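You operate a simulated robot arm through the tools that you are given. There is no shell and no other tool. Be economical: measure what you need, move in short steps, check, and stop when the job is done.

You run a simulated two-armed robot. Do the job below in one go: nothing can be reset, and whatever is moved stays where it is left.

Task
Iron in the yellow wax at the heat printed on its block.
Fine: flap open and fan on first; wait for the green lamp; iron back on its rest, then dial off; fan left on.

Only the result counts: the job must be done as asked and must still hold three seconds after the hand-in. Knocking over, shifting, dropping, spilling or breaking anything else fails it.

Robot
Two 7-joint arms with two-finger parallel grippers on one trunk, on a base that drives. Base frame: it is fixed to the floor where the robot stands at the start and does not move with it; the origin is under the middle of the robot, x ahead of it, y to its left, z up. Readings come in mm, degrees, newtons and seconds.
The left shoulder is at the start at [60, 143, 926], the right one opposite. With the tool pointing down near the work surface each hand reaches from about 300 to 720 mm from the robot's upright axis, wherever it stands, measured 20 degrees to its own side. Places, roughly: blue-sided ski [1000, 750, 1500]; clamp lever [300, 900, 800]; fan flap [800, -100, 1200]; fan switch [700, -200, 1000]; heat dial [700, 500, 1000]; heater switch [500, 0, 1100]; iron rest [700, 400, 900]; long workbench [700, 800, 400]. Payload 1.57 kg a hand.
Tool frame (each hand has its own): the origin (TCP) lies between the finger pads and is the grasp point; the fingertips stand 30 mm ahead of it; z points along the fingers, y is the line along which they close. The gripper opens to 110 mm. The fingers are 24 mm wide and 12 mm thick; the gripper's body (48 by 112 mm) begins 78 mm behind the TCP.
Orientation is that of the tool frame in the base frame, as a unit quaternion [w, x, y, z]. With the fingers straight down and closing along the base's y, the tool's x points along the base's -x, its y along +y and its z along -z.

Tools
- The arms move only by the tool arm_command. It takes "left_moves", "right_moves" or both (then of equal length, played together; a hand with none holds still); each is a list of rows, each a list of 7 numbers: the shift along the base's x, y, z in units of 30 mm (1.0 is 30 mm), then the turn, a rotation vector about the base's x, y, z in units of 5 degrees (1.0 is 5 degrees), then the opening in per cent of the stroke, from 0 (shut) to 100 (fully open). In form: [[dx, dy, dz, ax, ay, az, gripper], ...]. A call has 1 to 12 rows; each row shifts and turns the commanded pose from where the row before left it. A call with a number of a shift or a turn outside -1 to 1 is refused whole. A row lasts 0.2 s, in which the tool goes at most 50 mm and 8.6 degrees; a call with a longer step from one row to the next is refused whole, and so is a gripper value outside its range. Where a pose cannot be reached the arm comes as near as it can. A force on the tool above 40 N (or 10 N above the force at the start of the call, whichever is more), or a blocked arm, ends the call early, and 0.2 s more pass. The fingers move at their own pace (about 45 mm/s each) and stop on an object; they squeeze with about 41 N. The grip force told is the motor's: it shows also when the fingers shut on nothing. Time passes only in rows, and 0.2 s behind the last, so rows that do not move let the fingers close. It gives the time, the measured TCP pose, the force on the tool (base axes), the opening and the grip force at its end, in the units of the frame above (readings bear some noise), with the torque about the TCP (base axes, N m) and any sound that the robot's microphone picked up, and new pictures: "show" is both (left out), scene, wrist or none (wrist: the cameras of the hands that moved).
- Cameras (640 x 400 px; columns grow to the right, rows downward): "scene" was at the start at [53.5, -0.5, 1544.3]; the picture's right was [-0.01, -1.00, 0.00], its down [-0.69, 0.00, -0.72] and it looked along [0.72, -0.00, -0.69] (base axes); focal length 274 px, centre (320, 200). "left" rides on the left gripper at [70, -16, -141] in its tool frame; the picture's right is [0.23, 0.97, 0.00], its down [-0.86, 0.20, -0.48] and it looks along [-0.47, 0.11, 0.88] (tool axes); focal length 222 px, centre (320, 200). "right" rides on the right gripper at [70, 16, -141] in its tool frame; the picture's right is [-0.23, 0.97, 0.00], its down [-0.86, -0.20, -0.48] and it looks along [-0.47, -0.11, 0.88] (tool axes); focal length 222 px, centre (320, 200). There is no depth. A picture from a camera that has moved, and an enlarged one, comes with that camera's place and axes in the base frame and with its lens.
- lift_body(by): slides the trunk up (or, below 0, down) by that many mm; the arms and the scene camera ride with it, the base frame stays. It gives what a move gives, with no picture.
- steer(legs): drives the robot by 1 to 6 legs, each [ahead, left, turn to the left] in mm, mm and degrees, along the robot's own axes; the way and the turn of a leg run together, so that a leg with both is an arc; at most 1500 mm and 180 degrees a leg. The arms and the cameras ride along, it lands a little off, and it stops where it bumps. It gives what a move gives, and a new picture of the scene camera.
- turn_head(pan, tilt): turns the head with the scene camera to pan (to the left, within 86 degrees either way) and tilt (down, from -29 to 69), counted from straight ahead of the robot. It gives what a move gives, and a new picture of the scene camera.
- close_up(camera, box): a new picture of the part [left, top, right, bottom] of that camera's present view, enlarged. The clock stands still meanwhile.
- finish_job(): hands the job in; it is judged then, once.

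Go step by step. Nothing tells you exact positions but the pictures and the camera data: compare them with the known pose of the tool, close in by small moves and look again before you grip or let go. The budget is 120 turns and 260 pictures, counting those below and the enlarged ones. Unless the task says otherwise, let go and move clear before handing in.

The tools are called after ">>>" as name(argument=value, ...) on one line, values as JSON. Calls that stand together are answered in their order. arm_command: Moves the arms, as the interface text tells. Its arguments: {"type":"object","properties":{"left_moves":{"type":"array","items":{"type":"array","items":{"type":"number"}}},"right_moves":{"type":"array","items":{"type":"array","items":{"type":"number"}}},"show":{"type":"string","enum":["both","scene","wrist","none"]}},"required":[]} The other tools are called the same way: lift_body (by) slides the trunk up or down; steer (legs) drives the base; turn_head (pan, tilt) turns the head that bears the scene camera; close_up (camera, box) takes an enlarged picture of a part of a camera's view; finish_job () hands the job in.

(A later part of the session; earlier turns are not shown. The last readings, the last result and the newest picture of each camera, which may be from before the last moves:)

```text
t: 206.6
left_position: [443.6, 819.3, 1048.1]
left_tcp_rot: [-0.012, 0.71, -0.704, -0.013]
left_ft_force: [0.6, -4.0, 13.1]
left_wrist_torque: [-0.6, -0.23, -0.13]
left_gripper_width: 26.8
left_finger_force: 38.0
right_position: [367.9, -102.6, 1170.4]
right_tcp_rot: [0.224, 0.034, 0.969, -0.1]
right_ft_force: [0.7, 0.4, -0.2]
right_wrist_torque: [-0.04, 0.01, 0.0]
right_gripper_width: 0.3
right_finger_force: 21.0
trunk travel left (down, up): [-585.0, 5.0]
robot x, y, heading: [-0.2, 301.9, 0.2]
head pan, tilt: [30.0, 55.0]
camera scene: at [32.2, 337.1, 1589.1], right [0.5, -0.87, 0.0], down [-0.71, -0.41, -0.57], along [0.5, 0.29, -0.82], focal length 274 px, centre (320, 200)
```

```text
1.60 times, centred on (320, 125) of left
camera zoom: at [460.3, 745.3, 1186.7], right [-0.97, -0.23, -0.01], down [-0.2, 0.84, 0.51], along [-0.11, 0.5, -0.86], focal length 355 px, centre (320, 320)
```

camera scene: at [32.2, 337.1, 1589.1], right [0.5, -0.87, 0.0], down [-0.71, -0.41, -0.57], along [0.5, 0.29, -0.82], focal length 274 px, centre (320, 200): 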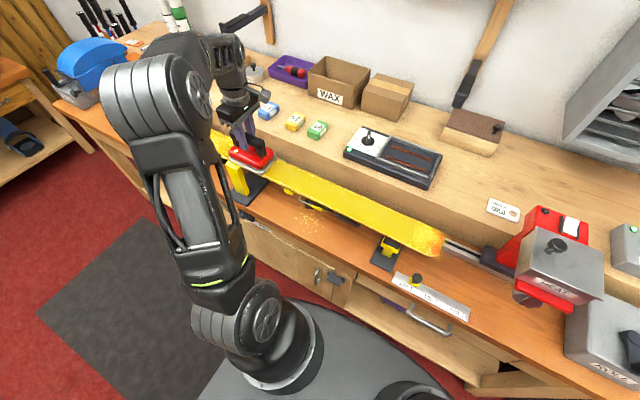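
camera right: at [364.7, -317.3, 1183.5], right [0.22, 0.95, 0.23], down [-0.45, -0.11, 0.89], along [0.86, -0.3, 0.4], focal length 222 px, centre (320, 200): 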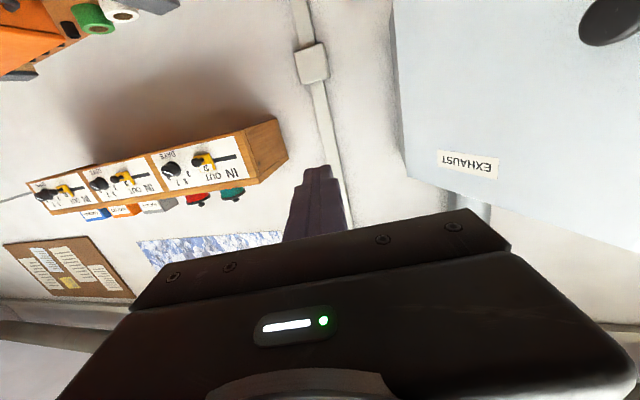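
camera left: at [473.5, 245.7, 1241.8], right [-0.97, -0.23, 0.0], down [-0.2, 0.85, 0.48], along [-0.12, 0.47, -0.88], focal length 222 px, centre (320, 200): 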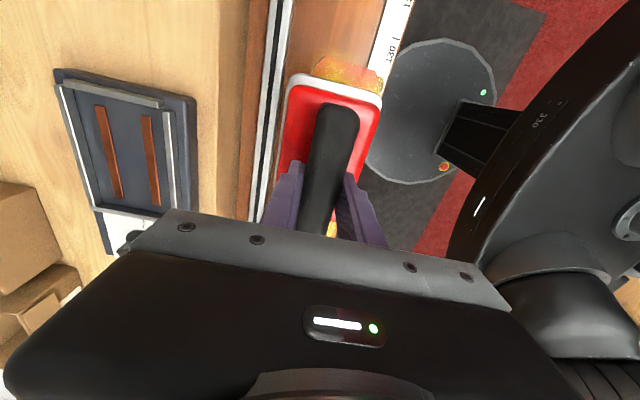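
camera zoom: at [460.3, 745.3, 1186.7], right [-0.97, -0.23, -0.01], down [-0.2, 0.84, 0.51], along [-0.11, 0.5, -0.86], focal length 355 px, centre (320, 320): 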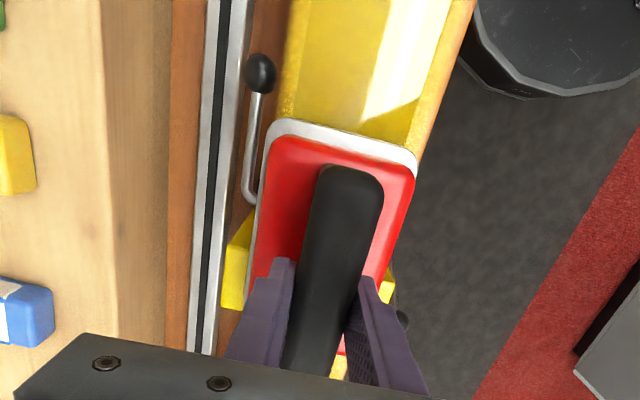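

The iron passed the open jaws freely. I'll lift it 30 mm, bring the hand back, drive left 450 mm and continue from there.

>>> arm_command(left_moves=[[0, 0, 0.6, 0, 0, 0, 0], [0, -0.5, 0.5, 0, 0, 0, 0], [0, -1, 0, 0, 0, 0, 0], [0, -1, 0, 0, 0, 0, 0], [0, -1, 0, 0, 0, 0, 0], [0, -1, 0, 0, 0, 0, 0], [0, -1, 0, 0, 0, 0, 0], [0, -1, 0, 0, 0, 0, 0], [0, -1, 0, 0, 0, 0, 0], [0, -1, 0, 0, 0, 0, 0], [0, -1, 0, 0, 0, 0, 0], [0, -1, 0, 0, 0, 0, 0]], show="none")

>>> arm_command(left_moves=[[0, -1, 0, 0, 0, 0, 0], [0, -1, 0, 0, 0, 0, 0], [0, -1, 0, 0, 0, 0, 0], [0, -0.5, 0, 0, 0, 0, 0]], show="none")

>>> steer(legs=[[0, 450, 0]])

>>> close_up(camera="scene", box=[100, 80, 420, 280])

```text
t: 209.2
left_position: [443.7, 504.4, 1080.5]
left_tcp_rot: [-0.011, 0.709, -0.705, -0.014]
left_ft_force: [0.2, 0.1, -6.7]
left_wrist_torque: [0.03, -0.02, 0.05]
left_gripper_width: 27.3
left_finger_force: 37.3
right_position: [369.4, -101.4, 1170.0]
right_tcp_rot: [0.225, 0.035, 0.969, -0.101]
right_ft_force: [0.7, 0.7, 0.0]
right_wrist_torque: [0.02, 0.0, 0.02]
right_gripper_width: 0.0
right_finger_force: 21.3
trunk travel left (down, up): [-585.0, 5.0]
robot x, y, heading: [-0.4, 305.6, 0.2]
head pan, tilt: [30.0, 55.0]
```

```text
t: 210.2
left_position: [444.4, 397.5, 1079.9]
left_tcp_rot: [-0.011, 0.71, -0.704, -0.013]
left_ft_force: [-0.2, 0.2, -6.1]
left_wrist_torque: [-0.02, -0.03, 0.01]
left_gripper_width: 26.8
left_finger_force: 37.9
right_position: [370.0, -101.0, 1170.9]
right_tcp_rot: [0.225, 0.034, 0.969, -0.1]
right_ft_force: [0.5, 0.4, 0.8]
right_wrist_torque: [0.0, -0.01, -0.02]
right_gripper_width: 0.0
right_finger_force: 21.1
trunk travel left (down, up): [-585.0, 5.0]
robot x, y, heading: [-2.9, 300.4, 0.1]
head pan, tilt: [30.0, 55.0]
```

```text
t: 212.9
left_position: [442.1, 851.9, 1079.2]
left_tcp_rot: [-0.01, 0.711, -0.703, -0.013]
left_ft_force: [-0.7, -0.5, -6.5]
left_wrist_torque: [0.01, 0.03, 0.04]
left_gripper_width: 27.0
left_finger_force: 37.4
right_position: [369.6, 351.7, 1169.8]
right_tcp_rot: [0.225, 0.032, 0.969, -0.1]
right_ft_force: [-0.6, 0.2, 0.6]
right_wrist_torque: [-0.03, -0.01, 0.0]
right_gripper_width: 0.1
right_finger_force: 21.4
trunk travel left (down, up): [-585.0, 5.0]
robot x, y, heading: [-1.0, 755.4, 0.4]
head pan, tilt: [30.0, 55.0]
camera scene: at [32.3, 791.3, 1589.0], right [0.5, -0.86, 0.0], down [-0.71, -0.41, -0.57], along [0.5, 0.29, -0.82], focal length 274 px, centre (320, 200)
```

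scene: 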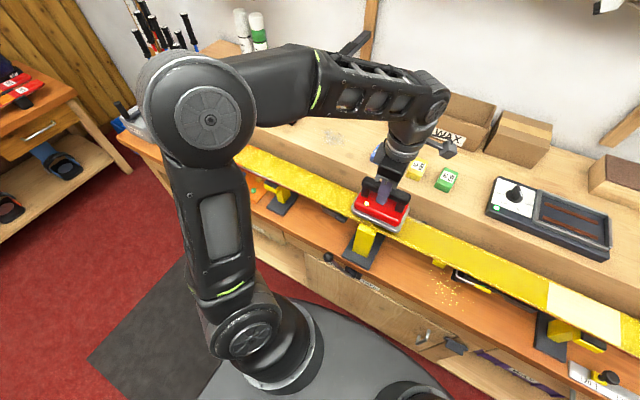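

```text
2.00 times, centred on (260, 180) of scene
camera zoom: at [32.3, 791.3, 1589.0], right [0.5, -0.86, 0.0], down [-0.71, -0.41, -0.57], along [0.5, 0.29, -0.82], focal length 548 px, centre (440, 240)
```

zoom: 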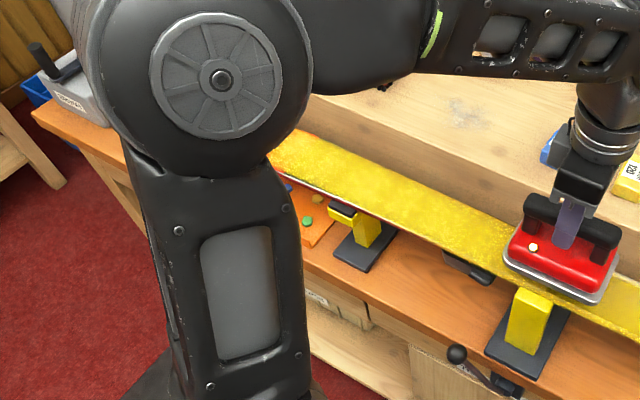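

I'll set it down again with some overlap at y≈812 and continue left.

>>> arm_command(left_moves=[[0, -0.7, 0, 0, 0, 0, 0], [0.05, -0.6, -0.4, 0, 0, 0, 0], [0, 0, -0.4, 0, 0, 0, 0], [0, 0, -0.15, 0, 0, 0, 0], [0, 0, -0.08, 0, 0, 0, 0]], show="none")

>>> arm_command(left_moves=[[0, 0.1, -0.03, 0, 0, 0, 0], [0, 0.25, 0, 0, 0, 0, 0], [0, 0.25, 0, 0, 0, 0, 0], [0, 0.25, 0, 0, 0, 0, 0], [0, 0.25, 0, 0, 0, 0, 0], [0, 0.25, 0, 0, 0, 0, 0], [0, 0.25, 0, 0, 0, 0, 0], [0, 0.25, 0, 0, 0, 0, 0], [0, 0.25, 0, 0, 0, 0, 0], [0, 0.25, 0, 0, 0, 0, 0], [0, 0.25, 0, 0, 0, 0, 0], [0, 0.25, 0, 0, 0, 0, 0]], show="scene")

>>> close_up(camera="scene", box=[240, 120, 560, 320])

```text
t: 214.1
left_position: [444.2, 812.3, 1048.7]
left_tcp_rot: [-0.01, 0.711, -0.703, -0.014]
left_ft_force: [0.0, -0.6, -5.3]
left_wrist_torque: [0.13, -0.08, 0.02]
left_gripper_width: 26.9
left_finger_force: 37.7
right_position: [369.8, 352.2, 1171.6]
right_tcp_rot: [0.224, 0.032, 0.969, -0.101]
right_ft_force: [0.1, -0.8, 0.1]
right_wrist_torque: [0.01, -0.01, -0.01]
right_gripper_width: 0.0
right_finger_force: 21.7
trunk travel left (down, up): [-585.0, 5.0]
robot x, y, heading: [-1.1, 755.7, 0.2]
head pan, tilt: [30.0, 55.0]
```

```text
t: 216.7
left_position: [444.2, 899.4, 1047.7]
left_tcp_rot: [-0.01, 0.711, -0.703, -0.013]
left_ft_force: [0.1, -2.9, 9.0]
left_wrist_torque: [-0.03, -0.43, -0.13]
left_gripper_width: 26.6
left_finger_force: 37.6
right_position: [368.1, 351.3, 1169.9]
right_tcp_rot: [0.224, 0.033, 0.969, -0.101]
right_ft_force: [-0.3, 0.0, 0.4]
right_wrist_torque: [-0.01, 0.0, 0.04]
right_gripper_width: 0.0
right_finger_force: 20.7
trunk travel left (down, up): [-585.0, 5.0]
robot x, y, heading: [-1.4, 753.6, 0.4]
head pan, tilt: [30.0, 55.0]
camera scene: at [31.1, 789.5, 1589.1], right [0.5, -0.86, 0.0], down [-0.71, -0.41, -0.57], along [0.5, 0.29, -0.82], focal length 274 px, centre (320, 200)
```

scene: 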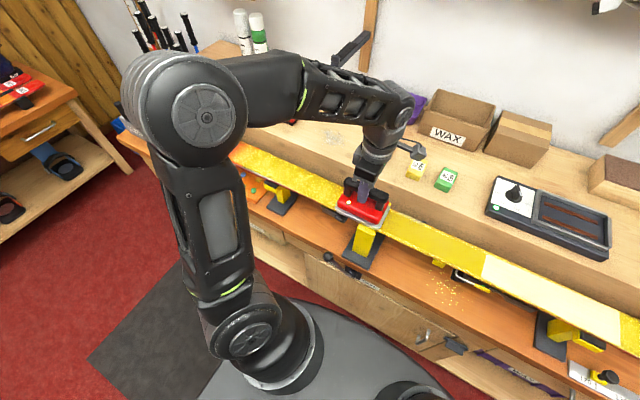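

```text
2.00 times, centred on (400, 220) of scene
camera zoom: at [31.1, 789.5, 1589.1], right [0.5, -0.86, 0.0], down [-0.71, -0.41, -0.57], along [0.5, 0.29, -0.82], focal length 548 px, centre (160, 160)
```

zoom: 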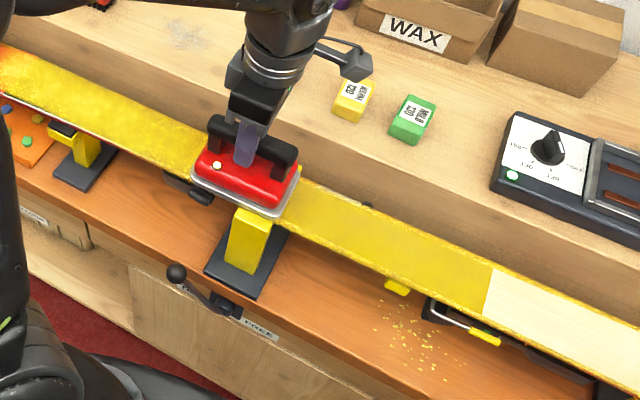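

The ironed wax sets to an even pale film behind the iron, which is what we want. I'll carry on left.

>>> arm_command(left_moves=[[0, 0.25, 0, 0, 0, 0, 0], [0, 0.25, 0, 0, 0, 0, 0], [0, 0.25, 0, 0, 0, 0, 0], [0, 0.25, 0, 0, 0, 0, 0], [0, 0.25, 0, 0, 0, 0, 0], [0, 0.25, 0, 0, 0, 0, 0], [0, 0.25, 0, 0, 0, 0, 0], [0, 0.25, 0, 0, 0, 0, 0], [0, 0.25, 0, 0, 0, 0, 0], [0, 0.25, 0, 0, 0, 0, 0], [0, 0.25, 0, 0, 0, 0, 0], [0, 0.25, 0, 0, 0, 0, 0]], show="none")

>>> arm_command(left_moves=[[0, 0.25, 0, 0, 0, 0, 0], [0, 0.25, 0, 0, 0, 0, 0], [0, 0.25, 0, 0, 0, 0, 0], [0, 0.25, 0, 0, 0, 0, 0], [0, 0.25, 0, 0, 0, 0, 0], [0, 0.25, 0, 0, 0, 0, 0], [0, 0.25, 0, 0, 0, 0, 0], [0, 0.25, 0, 0, 0, 0, 0], [0, 0.25, 0, 0, 0, 0, 0], [0, 0.25, 0, 0, 0, 0, 0], [0, 0.25, 0, 0, 0, 0, 0], [0, 0.25, 0, 0, 0, 0, 0]], show="none")

>>> turn_head(pan=45, tilt=55)

>>> close_up(camera="left", box=[160, 0, 480, 250])

```text
t: 219.3
left_position: [442.2, 988.3, 1049.4]
left_tcp_rot: [-0.011, 0.71, -0.704, -0.012]
left_ft_force: [-0.3, -4.9, 10.1]
left_wrist_torque: [-0.5, -0.24, 0.02]
left_gripper_width: 26.7
left_finger_force: 38.3
right_position: [368.5, 350.1, 1170.1]
right_tcp_rot: [0.224, 0.032, 0.969, -0.1]
right_ft_force: [0.4, 0.5, 0.3]
right_wrist_torque: [0.01, 0.01, 0.0]
right_gripper_width: 0.0
right_finger_force: 20.8
trunk travel left (down, up): [-585.0, 5.0]
robot x, y, heading: [-2.8, 755.8, 0.4]
head pan, tilt: [30.0, 55.0]
```

```text
t: 221.9
left_position: [443.2, 1076.9, 1048.3]
left_tcp_rot: [-0.011, 0.711, -0.703, -0.013]
left_ft_force: [-0.6, -4.0, 8.1]
left_wrist_torque: [-0.22, -0.43, -0.19]
left_gripper_width: 26.9
left_finger_force: 38.1
right_position: [368.8, 351.6, 1169.0]
right_tcp_rot: [0.225, 0.033, 0.969, -0.1]
right_ft_force: [-0.7, 0.0, -0.2]
right_wrist_torque: [0.04, -0.02, 0.0]
right_gripper_width: 0.0
right_finger_force: 21.5
trunk travel left (down, up): [-585.0, 5.0]
robot x, y, heading: [-1.8, 753.1, 0.1]
head pan, tilt: [30.0, 55.0]
```

```text
t: 222.7
left_position: [443.3, 1078.0, 1048.3]
left_tcp_rot: [-0.011, 0.711, -0.703, -0.013]
left_ft_force: [-0.6, -2.5, 7.9]
left_wrist_torque: [-0.04, -0.28, -0.12]
left_gripper_width: 27.0
left_finger_force: 37.3
right_position: [368.4, 351.3, 1169.6]
right_tcp_rot: [0.225, 0.032, 0.969, -0.1]
right_ft_force: [0.4, 0.1, 0.0]
right_wrist_torque: [-0.01, -0.01, -0.01]
right_gripper_width: 0.1
right_finger_force: 20.8
trunk travel left (down, up): [-585.0, 5.0]
robot x, y, heading: [-1.4, 757.3, 0.3]
head pan, tilt: [45.0, 55.0]
camera scene: at [19.6, 804.2, 1589.1], right [0.71, -0.7, 0.0], down [-0.58, -0.58, -0.57], along [0.4, 0.41, -0.82], focal length 274 px, centre (320, 200)
```

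scene: 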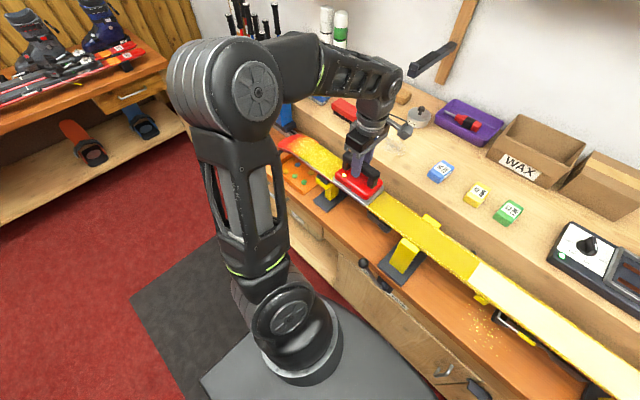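

```text
1.60 times, centred on (320, 125) of left
camera zoom: at [460.5, 1004.8, 1186.7], right [-0.97, -0.24, 0.0], down [-0.21, 0.84, 0.51], along [-0.12, 0.49, -0.86], focal length 355 px, centre (320, 320)
```

zoom: 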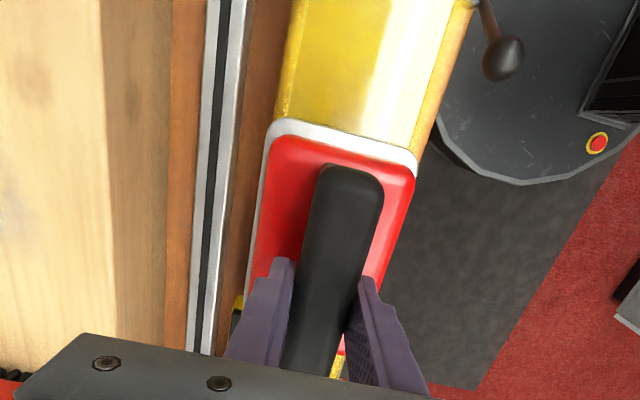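

I'll look at the ski's left end ahead to see where the wax stops and whether the tip curves up.

>>> close_up(camera="scene", box=[250, 100, 410, 220])

```text
3.33 times, centred on (330, 160) of scene
camera zoom: at [19.6, 804.2, 1589.1], right [0.71, -0.7, 0.0], down [-0.58, -0.58, -0.57], along [0.4, 0.41, -0.82], focal length 914 px, centre (287, 333)
```

zoom: 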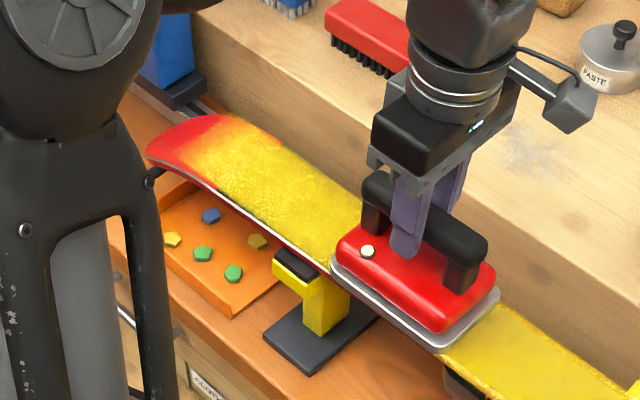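

About 200 mm of wax remains, with the tip curving up at the end. I'll continue and watch the forces.

>>> arm_command(left_moves=[[0, 0.25, 0, 0, 0, 0, 0], [0, 0.25, 0, 0, 0, 0, 0], [0, 0.25, 0, 0, 0, 0, 0], [0, 0.25, 0, 0, 0, 0, 0], [0, 0.25, 0, 0, 0, 0, 0], [0, 0.25, 0, 0, 0, 0, 0], [0, 0.25, 0, 0, 0, 0, 0], [0, 0.25, 0, 0, 0, 0, 0], [0, 0.25, 0, 0, 0, 0, 0], [0, 0.25, 0, 0, 0, 0, 0], [0, 0.25, 0, 0, 0, 0, 0], [0, 0.25, 0, 0, 0, 0, 0]], show="none")

>>> close_up(camera="scene", box=[250, 80, 410, 200])

```text
t: 225.3
left_position: [443.9, 1168.6, 1047.5]
left_tcp_rot: [-0.011, 0.711, -0.703, -0.012]
left_ft_force: [-0.3, -3.1, 4.9]
left_wrist_torque: [0.06, -0.16, 0.02]
left_gripper_width: 27.0
left_finger_force: 37.7
right_position: [369.5, 351.5, 1171.0]
right_tcp_rot: [0.225, 0.033, 0.969, -0.101]
right_ft_force: [0.0, -1.2, 0.1]
right_wrist_torque: [-0.02, -0.02, -0.01]
right_gripper_width: 0.3
right_finger_force: 21.8
trunk travel left (down, up): [-585.0, 5.0]
robot x, y, heading: [-3.4, 753.1, 0.8]
head pan, tilt: [45.0, 55.0]
```

```text
3.33 times, centred on (330, 140) of scene
camera zoom: at [19.9, 804.2, 1589.1], right [0.71, -0.7, 0.0], down [-0.58, -0.58, -0.57], along [0.4, 0.41, -0.82], focal length 914 px, centre (287, 400)
```

zoom: 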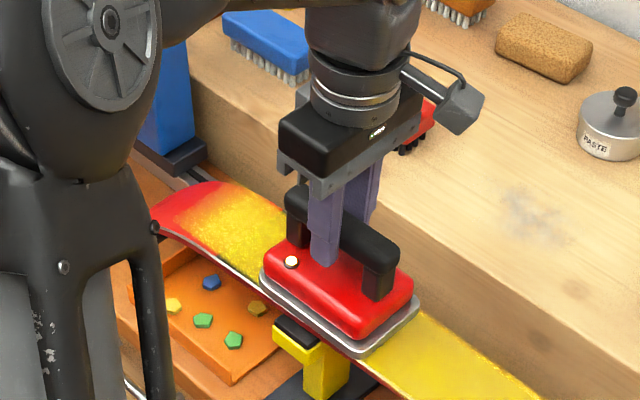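

I'll go on in shorter groups towards the tip.

>>> arm_command(left_moves=[[0, 0.25, 0, 0, 0, 0, 0], [0, 0.25, 0, 0, 0, 0, 0], [0, 0.25, 0, 0, 0, 0, 0], [0, 0.25, 0, 0, 0, 0, 0], [0, 0.25, 0, 0, 0, 0, 0]], show="none")

>>> arm_command(left_moves=[[0, 0.25, 0, 0, 0, 0, 0], [0, 0.25, 0, 0, 0, 0, 0], [0, 0.25, 0, 0, 0, 0, 0]], show="none")

>>> close_up(camera="scene", box=[250, 80, 410, 200])

```text
t: 226.5
left_position: [443.6, 1206.6, 1047.5]
left_tcp_rot: [-0.01, 0.711, -0.703, -0.014]
left_ft_force: [0.4, -3.3, 3.3]
left_wrist_torque: [0.2, -0.38, -0.1]
left_gripper_width: 27.1
left_finger_force: 37.6
right_position: [367.5, 349.5, 1170.1]
right_tcp_rot: [0.224, 0.033, 0.969, -0.102]
right_ft_force: [-0.1, 0.2, -0.3]
right_wrist_torque: [0.0, 0.0, 0.0]
right_gripper_width: 0.1
right_finger_force: 20.8
trunk travel left (down, up): [-585.0, 5.0]
robot x, y, heading: [-0.7, 755.8, 0.0]
head pan, tilt: [45.0, 55.0]
```

```text
t: 227.3
left_position: [443.4, 1228.5, 1048.8]
left_tcp_rot: [-0.01, 0.71, -0.704, -0.013]
left_ft_force: [0.4, -3.4, 4.8]
left_wrist_torque: [0.15, -0.11, 0.0]
left_gripper_width: 26.9
left_finger_force: 38.0
right_position: [368.8, 351.5, 1170.4]
right_tcp_rot: [0.225, 0.033, 0.969, -0.1]
right_ft_force: [-0.1, -0.1, -0.2]
right_wrist_torque: [-0.02, 0.0, 0.0]
right_gripper_width: 0.3
right_finger_force: 22.1
trunk travel left (down, up): [-585.0, 5.0]
robot x, y, heading: [-0.2, 754.7, 0.5]
head pan, tilt: [45.0, 55.0]
```

```text
3.33 times, centred on (330, 140) of scene
camera zoom: at [19.9, 804.2, 1589.1], right [0.71, -0.7, 0.0], down [-0.58, -0.58, -0.57], along [0.4, 0.41, -0.82], focal length 914 px, centre (287, 400)
```

zoom: 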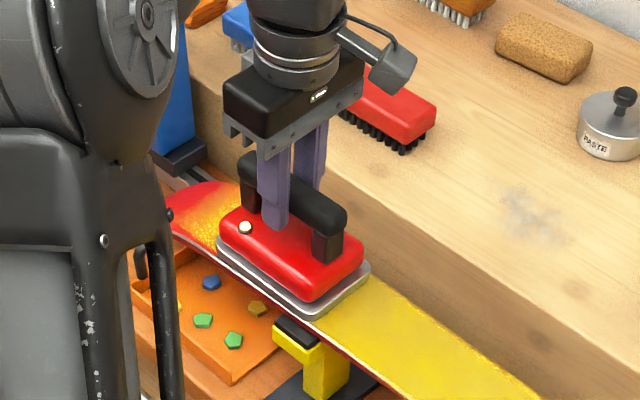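

The force is still low, so I'll continue another 30 mm and dwell briefly there.

>>> arm_command(left_moves=[[0, 0.2, 0, 0, 0, 0, 0], [0, 0.2, 0, 0, 0, 0, 0], [0, 0.2, 0, 0, 0, 0, 0], [0, 0.2, 0, 0, 0, 0, 0], [0, 0.2, 0, 0, 0, 0, 0], [0, 0.2, 0, 0, 0, 0, 0]], show="none")

>>> arm_command(left_moves=[[0, 0, 0, 0, 0, 0, 0], [0, 0, 0, 0, 0, 0, 0], [0, 0, 0, 0, 0, 0, 0], [0, 0, 0, 0, 0, 0, 0]], show="none")

>>> close_up(camera="scene", box=[250, 80, 410, 200])

```text
t: 228.7
left_position: [443.7, 1264.7, 1047.4]
left_tcp_rot: [-0.011, 0.71, -0.704, -0.013]
left_ft_force: [0.0, -3.2, 3.2]
left_wrist_torque: [-0.12, -0.39, -0.13]
left_gripper_width: 26.8
left_finger_force: 37.9
right_position: [367.8, 351.5, 1169.4]
right_tcp_rot: [0.224, 0.033, 0.969, -0.101]
right_ft_force: [1.0, -0.3, 0.4]
right_wrist_torque: [-0.03, 0.01, 0.05]
right_gripper_width: 0.1
right_finger_force: 21.7
trunk travel left (down, up): [-585.0, 5.0]
robot x, y, heading: [0.9, 752.7, 0.4]
head pan, tilt: [45.0, 55.0]
```

```text
t: 229.7
left_position: [443.2, 1264.0, 1048.9]
left_tcp_rot: [-0.011, 0.711, -0.703, -0.013]
left_ft_force: [0.9, -2.5, 4.1]
left_wrist_torque: [0.0, -0.28, -0.07]
left_gripper_width: 26.8
left_finger_force: 37.2
right_position: [368.7, 351.0, 1169.9]
right_tcp_rot: [0.224, 0.033, 0.969, -0.101]
right_ft_force: [-0.7, 0.3, -0.5]
right_wrist_torque: [-0.01, 0.02, -0.01]
right_gripper_width: 0.1
right_finger_force: 21.4
trunk travel left (down, up): [-585.0, 5.0]
robot x, y, heading: [0.4, 757.9, 0.2]
head pan, tilt: [45.0, 55.0]
```

```text
3.33 times, centred on (330, 140) of scene
camera zoom: at [19.9, 804.4, 1589.1], right [0.71, -0.7, 0.0], down [-0.58, -0.58, -0.57], along [0.4, 0.41, -0.82], focal length 914 px, centre (287, 400)
```

zoom: 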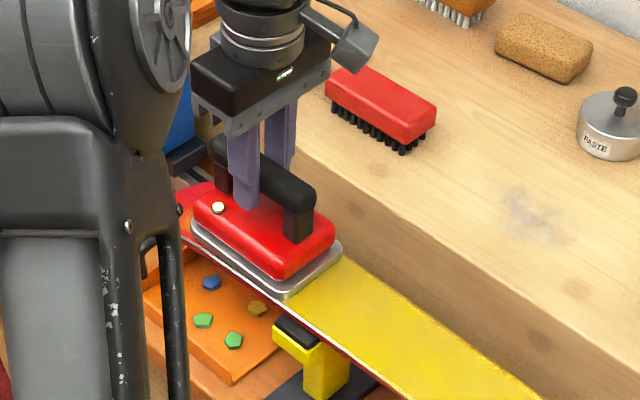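

The iron covers the waxed end. I'll lift it and inspect the tip.

>>> arm_command(left_moves=[[0, 0, 0.5, 0, 0, 0, 0], [0, -0.5, 0.6, 0, 0, 0, 0], [0, -1, 0, 0, 0, 0, 0], [0, -1, 0, 0, 0, 0, 0], [0, -1, 0, 0, 0, 0, 0], [0, -1, 0, 0, 0, 0, 0]], show="scene")

>>> close_up(camera="scene", box=[250, 80, 410, 200])

```text
t: 231.1
left_position: [445.0, 1129.7, 1081.8]
left_tcp_rot: [-0.011, 0.711, -0.703, -0.013]
left_ft_force: [-0.3, -0.9, -6.5]
left_wrist_torque: [0.02, 0.0, 0.04]
left_gripper_width: 26.8
left_finger_force: 37.5
right_position: [368.6, 351.4, 1169.6]
right_tcp_rot: [0.225, 0.031, 0.969, -0.1]
right_ft_force: [-0.3, 0.5, 0.7]
right_wrist_torque: [-0.02, -0.03, 0.0]
right_gripper_width: 0.0
right_finger_force: 21.0
trunk travel left (down, up): [-585.0, 5.0]
robot x, y, heading: [-2.0, 752.3, 0.4]
head pan, tilt: [45.0, 55.0]
camera scene: at [20.7, 804.9, 1589.0], right [0.71, -0.7, 0.0], down [-0.58, -0.58, -0.57], along [0.4, 0.41, -0.82], focal length 274 px, centre (320, 200)
```

scene: 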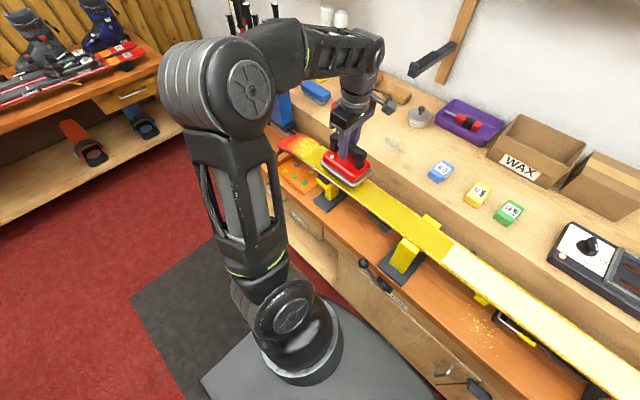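

```text
3.33 times, centred on (330, 140) of scene
camera zoom: at [20.7, 804.9, 1589.0], right [0.71, -0.7, 0.0], down [-0.58, -0.58, -0.57], along [0.4, 0.41, -0.82], focal length 914 px, centre (287, 400)
```

zoom: 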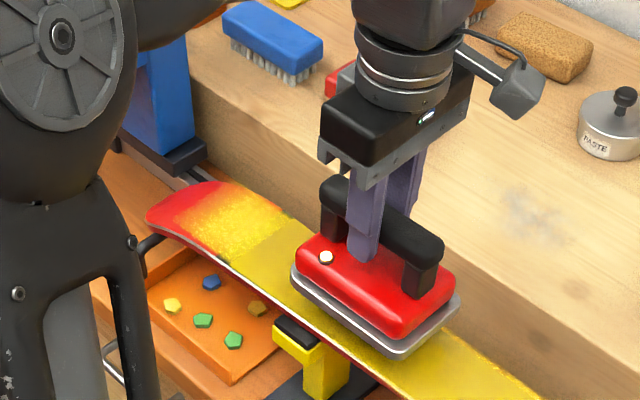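

The melt stops at about y=1250, where the iron's centre reached, so the centre has to pass over the ends. I'll set it down again at about 1235 and slide carefully further.

>>> arm_command(left_moves=[[0, 1, 0, 0, 0, 0, 0], [0, 1, 0, 0, 0, 0, 0], [0, 1, 0, 0, 0, 0, 0], [0, 0.5, -0.5, 0, 0, 0, 0], [0, 0, -0.4, 0, 0, 0, 0], [0, 0, -0.18, 0, 0, 0, 0]], show="none")

>>> arm_command(left_moves=[[0, 0.2, -0.03, 0, 0, 0, 0], [0, 0.2, 0, 0, 0, 0, 0], [0, 0.2, 0, 0, 0, 0, 0], [0, 0.2, 0, 0, 0, 0, 0], [0, 0.2, 0, 0, 0, 0, 0]], show="none")

>>> arm_command(left_moves=[[0, 0.2, 0, 0, 0, 0, 0], [0, 0.2, 0, 0, 0, 0, 0], [0, 0.2, 0, 0, 0, 0, 0]], show="none")

>>> close_up(camera="scene", box=[250, 80, 410, 200])

```text
t: 232.5
left_position: [444.3, 1233.8, 1047.7]
left_tcp_rot: [-0.011, 0.711, -0.703, -0.013]
left_ft_force: [0.0, -0.3, -4.1]
left_wrist_torque: [0.12, -0.12, -0.01]
left_gripper_width: 26.9
left_finger_force: 37.7
right_position: [368.9, 351.1, 1170.2]
right_tcp_rot: [0.224, 0.032, 0.969, -0.1]
right_ft_force: [-0.1, -0.1, 0.4]
right_wrist_torque: [0.04, -0.02, 0.04]
right_gripper_width: 0.0
right_finger_force: 21.0
trunk travel left (down, up): [-585.0, 5.0]
robot x, y, heading: [-3.7, 754.9, 0.3]
head pan, tilt: [45.0, 55.0]
```

```text
t: 233.7
left_position: [444.1, 1263.2, 1048.7]
left_tcp_rot: [-0.01, 0.71, -0.704, -0.013]
left_ft_force: [-0.2, -4.3, 6.0]
left_wrist_torque: [-0.1, -0.56, -0.16]
left_gripper_width: 26.8
left_finger_force: 37.8
right_position: [368.8, 351.0, 1170.6]
right_tcp_rot: [0.225, 0.033, 0.969, -0.101]
right_ft_force: [0.7, -0.3, 1.1]
right_wrist_torque: [0.02, -0.02, 0.0]
right_gripper_width: 0.0
right_finger_force: 21.3
trunk travel left (down, up): [-585.0, 5.0]
robot x, y, heading: [-1.4, 754.7, 0.4]
head pan, tilt: [45.0, 55.0]
```

```text
t: 234.5
left_position: [444.4, 1281.8, 1048.0]
left_tcp_rot: [-0.011, 0.711, -0.703, -0.014]
left_ft_force: [0.2, -4.5, 9.3]
left_wrist_torque: [-0.43, -0.21, -0.01]
left_gripper_width: 26.9
left_finger_force: 37.0
right_position: [367.9, 350.5, 1169.7]
right_tcp_rot: [0.224, 0.033, 0.969, -0.1]
right_ft_force: [-0.7, 0.5, 0.2]
right_wrist_torque: [-0.04, 0.04, 0.0]
right_gripper_width: 0.0
right_finger_force: 21.2
trunk travel left (down, up): [-585.0, 5.0]
robot x, y, heading: [0.5, 753.3, 0.2]
head pan, tilt: [45.0, 55.0]
```

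```text
3.33 times, centred on (330, 140) of scene
camera zoom: at [19.6, 803.7, 1589.2], right [0.71, -0.7, 0.0], down [-0.58, -0.58, -0.57], along [0.4, 0.41, -0.82], focal length 914 px, centre (287, 400)
```

zoom: 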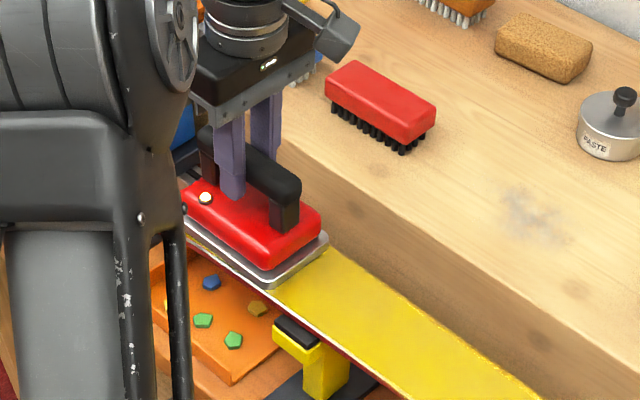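

No resistance from the tip yet, so 25 mm more, then I'll lift and look.

>>> arm_command(left_moves=[[0, 0.2, 0, 0, 0, 0, 0], [0, 0.2, 0, 0, 0, 0, 0], [0, 0.2, 0, 0, 0, 0, 0], [0, 0.2, 0, 0, 0, 0, 0]], show="none")

>>> arm_command(left_moves=[[0, 0, 0, 0, 0, 0, 0], [0, 0, 0.5, 0, 0, 0, 0], [0, -0.5, 0.6, 0, 0, 0, 0], [0, -1, 0, 0, 0, 0, 0], [0, -1, 0, 0, 0, 0, 0], [0, -1, 0, 0, 0, 0, 0], [0, -1, 0, 0, 0, 0, 0], [0, -1, 0, 0, 0, 0, 0], [0, -1, 0, 0, 0, 0, 0]], show="none")

>>> close_up(camera="scene", box=[250, 80, 410, 200])

```text
t: 235.5
left_position: [443.6, 1304.5, 1049.3]
left_tcp_rot: [-0.011, 0.711, -0.703, -0.013]
left_ft_force: [0.2, -4.0, 7.8]
left_wrist_torque: [-0.71, -0.23, -0.08]
left_gripper_width: 26.9
left_finger_force: 37.7
right_position: [368.5, 351.0, 1169.5]
right_tcp_rot: [0.225, 0.033, 0.969, -0.101]
right_ft_force: [-0.1, -1.0, 0.5]
right_wrist_torque: [0.03, -0.04, 0.02]
right_gripper_width: 0.1
right_finger_force: 21.7
trunk travel left (down, up): [-585.0, 5.0]
robot x, y, heading: [-2.2, 754.3, 0.4]
head pan, tilt: [45.0, 55.0]
```

```text
t: 237.5
left_position: [443.4, 1111.3, 1079.7]
left_tcp_rot: [-0.011, 0.711, -0.703, -0.013]
left_ft_force: [-0.2, -0.2, -7.1]
left_wrist_torque: [0.03, 0.04, 0.02]
left_gripper_width: 26.6
left_finger_force: 38.0
right_position: [368.8, 351.4, 1169.7]
right_tcp_rot: [0.224, 0.033, 0.969, -0.101]
right_ft_force: [0.4, -0.5, 0.3]
right_wrist_torque: [0.0, 0.0, -0.03]
right_gripper_width: 0.0
right_finger_force: 21.5
trunk travel left (down, up): [-585.0, 5.0]
robot x, y, heading: [-1.6, 756.6, 0.4]
head pan, tilt: [45.0, 55.0]
```

```text
3.33 times, centred on (330, 140) of scene
camera zoom: at [20.8, 804.8, 1589.0], right [0.71, -0.7, 0.0], down [-0.58, -0.58, -0.57], along [0.4, 0.41, -0.82], focal length 914 px, centre (287, 400)
```

zoom: 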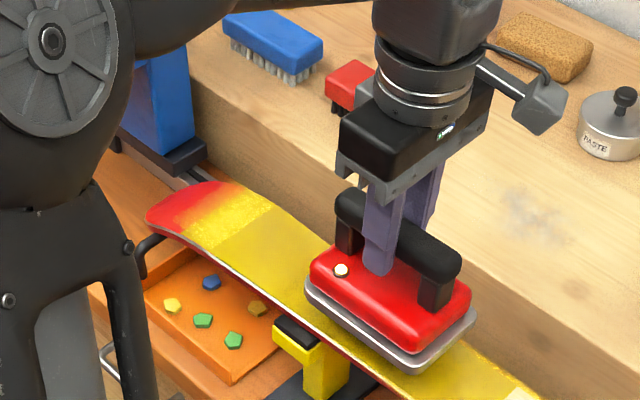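

The remaining bit lies where the tip bends down (the ski is base-up). I'll do one short pass there with the iron tilted about 6° to the left.

>>> arm_command(left_moves=[[0, 1, 0, 0, 0, 0, 0], [0, 1, 0, 0, 0, 0, 0], [0, 1, 0, 0, 0, 0, 0], [0, 1, 0, 0, 0, 0, 0], [0, 1, 0, -0.4, 0, 0, 0], [0, 0.7, -0.4, -0.4, 0, 0, 0], [0, 0.3, -0.4, -0.3, 0, 0, 0], [0, 0, -0.15, 0, 0, 0, 0]], show="none")

>>> arm_command(left_moves=[[0, 0.15, -0.05, 0, 0, 0, 0], [0, 0.15, -0.05, 0, 0, 0, 0], [0, 0.15, -0.03, 0, 0, 0, 0]], show="none")

>>> close_up(camera="scene", box=[230, 80, 390, 200])

```text
t: 239.3
left_position: [444.9, 1292.2, 1051.3]
left_tcp_rot: [0.024, 0.71, -0.704, 0.021]
left_ft_force: [-0.1, 0.0, -7.3]
left_wrist_torque: [0.03, -0.02, 0.0]
left_gripper_width: 27.0
left_finger_force: 37.7
right_position: [369.6, 351.7, 1170.3]
right_tcp_rot: [0.224, 0.032, 0.969, -0.101]
right_ft_force: [0.0, 0.3, -0.1]
right_wrist_torque: [0.04, 0.0, 0.01]
right_gripper_width: 0.0
right_finger_force: 21.2
trunk travel left (down, up): [-585.0, 5.0]
robot x, y, heading: [0.6, 754.3, 0.2]
head pan, tilt: [45.0, 55.0]
```

```text
t: 240.1
left_position: [445.3, 1305.3, 1047.4]
left_tcp_rot: [0.024, 0.71, -0.704, 0.021]
left_ft_force: [1.4, -0.7, -6.7]
left_wrist_torque: [0.05, 0.0, 0.0]
left_gripper_width: 26.9
left_finger_force: 37.4
right_position: [369.9, 352.3, 1169.7]
right_tcp_rot: [0.225, 0.032, 0.969, -0.1]
right_ft_force: [-0.3, 0.2, 0.2]
right_wrist_torque: [0.01, -0.02, 0.02]
right_gripper_width: 0.0
right_finger_force: 21.3
trunk travel left (down, up): [-585.0, 5.0]
robot x, y, heading: [-2.5, 753.6, 0.5]
head pan, tilt: [45.0, 55.0]
```

```text
3.33 times, centred on (310, 140) of scene
camera zoom: at [20.9, 806.0, 1589.0], right [0.71, -0.7, 0.0], down [-0.58, -0.58, -0.57], along [0.4, 0.41, -0.82], focal length 914 px, centre (353, 400)
```

zoom: 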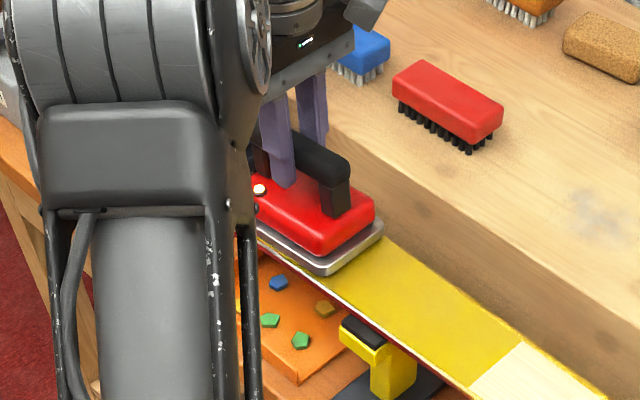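

It's not touching yet. I'll lower a few more millimetres and slide.

>>> arm_command(left_moves=[[0, 0, -0.1, 0, 0, 0, 0], [0, 0, -0.08, 0, 0, 0, 0]], show="none")

>>> arm_command(left_moves=[[0, 0.15, -0.05, 0, 0, 0, 0], [0, 0.2, -0.03, 0, 0, 0, 0], [0, 0.2, -0.03, 0, 0, 0, 0], [0, 0.2, -0.03, 0, 0, 0, 0], [0, 0, 0, 0, 0, 0, 0], [0, 0, 0, 0, 0, 0, 0], [0, 0, 0, 0, 0, 0, 0]], show="none")

>>> arm_command(left_moves=[[0, 0, 0.5, 0, 0, 0, 0], [0, -0.5, 0.6, 0.4, 0, 0, 0], [0, -1, 0.2, 0.4, 0, 0, 0], [0, -1, 0, 0.3, 0, 0, 0], [0, -1, 0, 0, 0, 0, 0], [0, -1, 0, 0, 0, 0, 0], [0, -1, 0, 0, 0, 0, 0], [0, -1, 0, 0, 0, 0, 0], [0, -1, 0, 0, 0, 0, 0]], show="none")

>>> close_up(camera="scene", box=[250, 80, 410, 200])

```text
t: 240.7
left_position: [444.0, 1305.3, 1048.4]
left_tcp_rot: [0.019, 0.71, -0.704, 0.022]
left_ft_force: [2.3, 4.0, 27.6]
left_wrist_torque: [0.11, 0.74, -0.09]
left_gripper_width: 26.7
left_finger_force: 37.6
right_position: [367.1, 350.0, 1170.6]
right_tcp_rot: [0.225, 0.033, 0.969, -0.101]
right_ft_force: [0.4, 0.1, 1.2]
right_wrist_torque: [0.0, 0.01, 0.03]
right_gripper_width: 0.2
right_finger_force: 21.7
trunk travel left (down, up): [-585.0, 5.0]
robot x, y, heading: [-2.7, 755.6, 0.3]
head pan, tilt: [45.0, 55.0]
```

```text
t: 241.1
left_position: [446.7, 1307.9, 1046.5]
left_tcp_rot: [0.02, 0.709, -0.704, 0.025]
left_ft_force: [-3.9, -3.6, 20.4]
left_wrist_torque: [-0.55, 1.12, 0.17]
left_gripper_width: 26.9
left_finger_force: 37.6
right_position: [367.2, 350.5, 1170.0]
right_tcp_rot: [0.225, 0.033, 0.969, -0.1]
right_ft_force: [-1.3, 0.2, 0.1]
right_wrist_torque: [0.02, 0.04, -0.01]
right_gripper_width: 0.0
right_finger_force: 21.5
trunk travel left (down, up): [-585.0, 5.0]
robot x, y, heading: [-3.0, 752.7, 0.5]
head pan, tilt: [45.0, 55.0]
stopped in row 2 (left hand): the force on the tool passed its limit at 42 N (the readings are from after the stop); the commanded pose is now the measured one
```

```text
t: 243.1
left_position: [447.2, 1083.6, 1083.6]
left_tcp_rot: [-0.012, 0.711, -0.703, -0.012]
left_ft_force: [-0.2, -0.2, -6.4]
left_wrist_torque: [0.01, 0.03, 0.01]
left_gripper_width: 27.2
left_finger_force: 36.9
right_position: [369.8, 351.1, 1170.1]
right_tcp_rot: [0.224, 0.033, 0.969, -0.101]
right_ft_force: [0.0, 1.3, -0.3]
right_wrist_torque: [0.04, 0.02, 0.01]
right_gripper_width: 0.0
right_finger_force: 21.4
trunk travel left (down, up): [-585.0, 5.0]
robot x, y, heading: [0.7, 750.9, 0.1]
head pan, tilt: [45.0, 55.0]
```

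```text
3.33 times, centred on (330, 140) of scene
camera zoom: at [20.9, 804.8, 1589.0], right [0.71, -0.7, 0.0], down [-0.58, -0.58, -0.57], along [0.4, 0.41, -0.82], focal length 914 px, centre (287, 400)
```

zoom: 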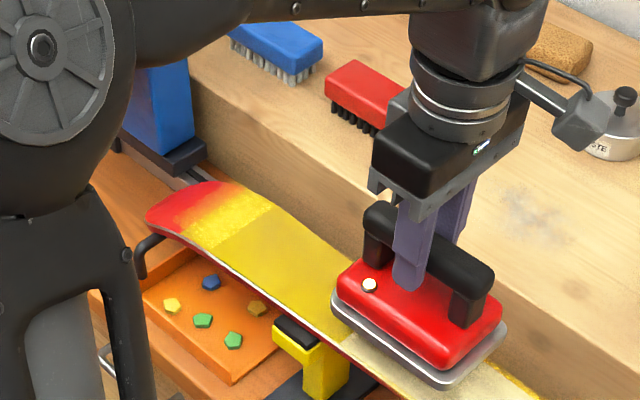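

The flat base is done up to the bend, so I'll leave the tip. Now I'll drive back right and finish the right end.

>>> arm_command(left_moves=[[-0.1, -1, 0, 0, 0, 0, 0], [0, -1, 0, 0, 0, 0, 0], [0, -1, 0, 0, 0, 0, 0], [0, -1, 0, 0, 0, 0, 0], [0, -1, 0, 0, 0, 0, 0], [0, -1, 0, 0, 0, 0, 0], [0, -1, 0, 0, 0, 0, 0], [0, -1, 0, 0, 0, 0, 0], [0, -1, 0, 0, 0, 0, 0], [0, -1, 0, 0, 0, 0, 0], [0, -0.8, 0, 0, 0, 0, 0]], show="none")

>>> steer(legs=[[0, -450, 0]])

>>> turn_head(pan=5, tilt=58)

>>> close_up(camera="scene", box=[180, 120, 400, 260])

```text
t: 245.5
left_position: [443.8, 759.4, 1081.8]
left_tcp_rot: [-0.013, 0.71, -0.704, -0.011]
left_ft_force: [-0.7, -0.8, -6.6]
left_wrist_torque: [0.01, 0.03, 0.01]
left_gripper_width: 26.9
left_finger_force: 37.0
right_position: [369.6, 350.7, 1169.7]
right_tcp_rot: [0.225, 0.033, 0.969, -0.1]
right_ft_force: [0.2, -0.9, -0.3]
right_wrist_torque: [0.03, -0.03, 0.03]
right_gripper_width: 0.2
right_finger_force: 21.0
trunk travel left (down, up): [-585.0, 5.0]
robot x, y, heading: [0.6, 752.1, 0.2]
head pan, tilt: [45.0, 55.0]
```

```text
t: 248.2
left_position: [444.4, 308.9, 1083.9]
left_tcp_rot: [-0.012, 0.711, -0.703, -0.011]
left_ft_force: [-0.5, -0.8, -7.4]
left_wrist_torque: [0.04, -0.02, 0.01]
left_gripper_width: 26.7
left_finger_force: 37.6
right_position: [371.6, -99.1, 1170.5]
right_tcp_rot: [0.224, 0.032, 0.969, -0.1]
right_ft_force: [-0.5, -0.4, -1.0]
right_wrist_torque: [0.01, -0.01, 0.03]
right_gripper_width: 0.0
right_finger_force: 21.2
trunk travel left (down, up): [-585.0, 5.0]
robot x, y, heading: [-1.3, 304.4, 0.4]
head pan, tilt: [45.0, 55.0]
camera scene: at [23.0, 353.6, 1589.0], right [0.71, -0.7, 0.0], down [-0.58, -0.58, -0.57], along [0.4, 0.41, -0.82], focal length 274 px, centre (320, 200)
```

scene: 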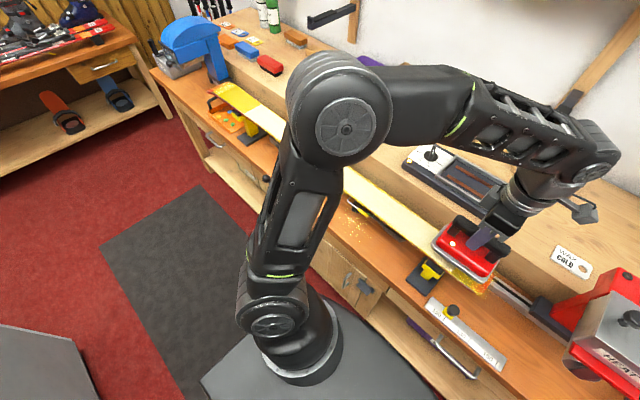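

```text
t: 249.3
left_position: [446.4, 310.1, 1083.8]
left_tcp_rot: [-0.012, 0.711, -0.703, -0.01]
left_ft_force: [0.5, 0.7, -6.9]
left_wrist_torque: [0.04, 0.01, -0.02]
left_gripper_width: 26.9
left_finger_force: 37.9
right_position: [370.8, -99.5, 1169.8]
right_tcp_rot: [0.225, 0.032, 0.969, -0.1]
right_ft_force: [0.0, -1.0, -0.6]
right_wrist_torque: [0.04, 0.0, 0.0]
right_gripper_width: 0.0
right_finger_force: 21.8
trunk travel left (down, up): [-585.0, 5.0]
robot x, y, heading: [0.6, 303.1, 0.3]
head pan, tilt: [5.0, 58.0]
camera scene: at [40.8, 309.8, 1585.3], right [0.09, -1.0, 0.0], down [-0.84, -0.08, -0.53], along [0.53, 0.05, -0.85], focal length 274 px, centre (320, 200)
```

scene: 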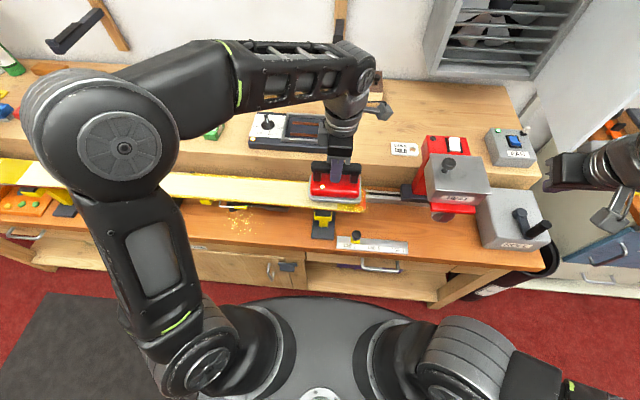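

```text
2.86 times, centred on (290, 190) of scene
camera zoom: at [40.8, 309.8, 1585.3], right [0.09, -1.0, 0.0], down [-0.84, -0.08, -0.53], along [0.53, 0.05, -0.85], focal length 783 px, centre (406, 229)
```

zoom: 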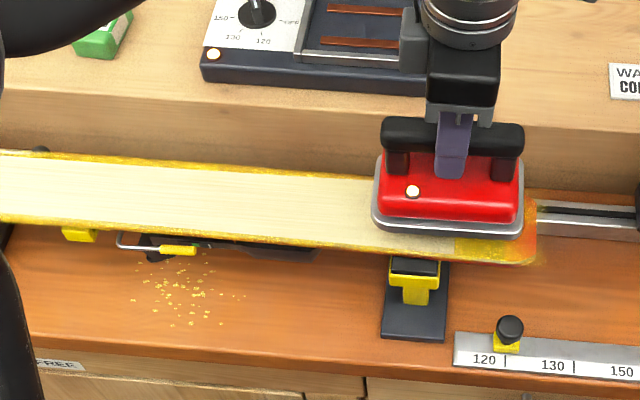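

The wax everywhere else has set evenly, but the rest lamp went amber, so the iron has cooled below 120. I'll put it back on the rest to reheat before doing the right end, reversing the path I lifted it along.

>>> arm_command(left_moves=[[0.5, 0.3, 0.1, 0, 0, 0, 0], [0.8, 0.5, 0, 0, 0, 0, 0], [0.8, 0.5, 0, 0, 0, 0, 0], [0.8, 0.5, 0, 0, 0, 0, 0], [0.8, 0.5, 0, 0.1, -0.4, 0, 0], [0.8, 0.4, 0, 0.1, -0.4, 0, 0], [0.8, 0.3, 0, 0.1, -0.4, 0, 0], [0.8, 0, 0, 0.1, -0.4, 0, 0], [0.8, 0, 0, 0, 0, 0, 0], [0.3, 0, 0, 0, 0, 0, 0]])

>>> close_up(camera="scene", box=[220, 60, 400, 180])

```text
t: 251.5
left_position: [661.8, 399.0, 1085.4]
left_tcp_rot: [-0.073, 0.709, -0.701, 0.026]
left_ft_force: [0.0, -0.2, -6.5]
left_wrist_torque: [-0.01, 0.08, 0.01]
left_gripper_width: 26.7
left_finger_force: 37.6
right_position: [371.5, -98.8, 1170.2]
right_tcp_rot: [0.224, 0.032, 0.969, -0.101]
right_ft_force: [-0.5, 0.3, -0.2]
right_wrist_torque: [-0.04, 0.0, -0.01]
right_gripper_width: 0.0
right_finger_force: 21.0
trunk travel left (down, up): [-585.0, 5.0]
robot x, y, heading: [0.3, 301.9, 0.2]
head pan, tilt: [5.0, 58.0]
camera scene: at [41.0, 309.7, 1585.3], right [0.09, -1.0, 0.0], down [-0.84, -0.08, -0.53], along [0.53, 0.05, -0.85], focal length 274 px, centre (320, 200)
camera left: at [659.5, 322.1, 1222.8], right [-0.96, -0.23, -0.15], down [-0.28, 0.82, 0.5], along [0.01, 0.52, -0.85], focal length 222 px, centre (320, 200)
```

scene: 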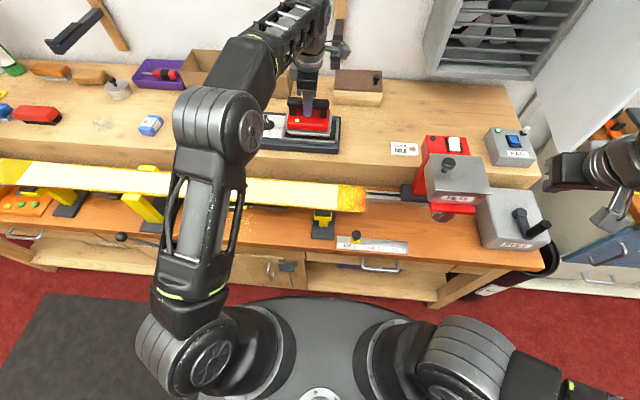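
left: 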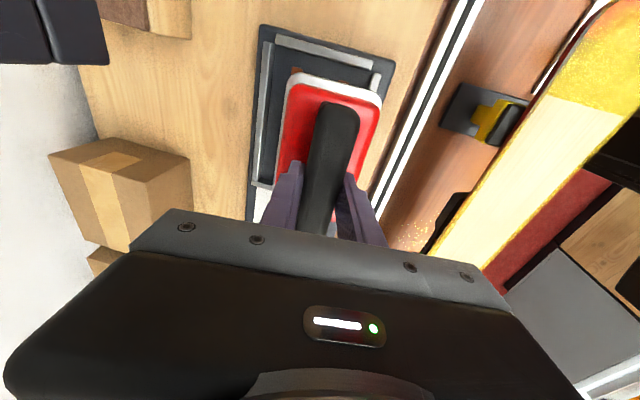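

```text
3.33 times, centred on (310, 120) of scene
camera zoom: at [41.0, 309.7, 1585.3], right [0.09, -1.0, 0.0], down [-0.84, -0.08, -0.53], along [0.53, 0.05, -0.85], focal length 914 px, centre (353, 467)
```

zoom: 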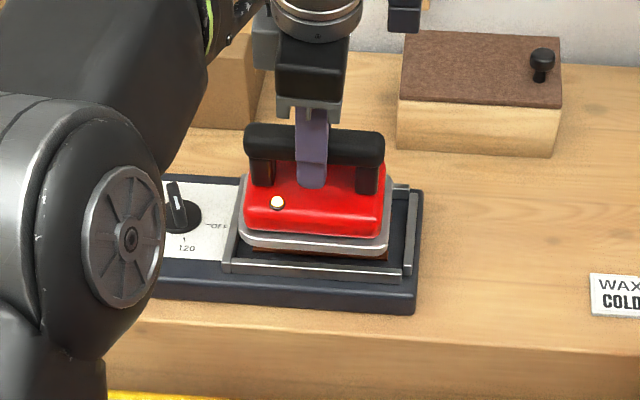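

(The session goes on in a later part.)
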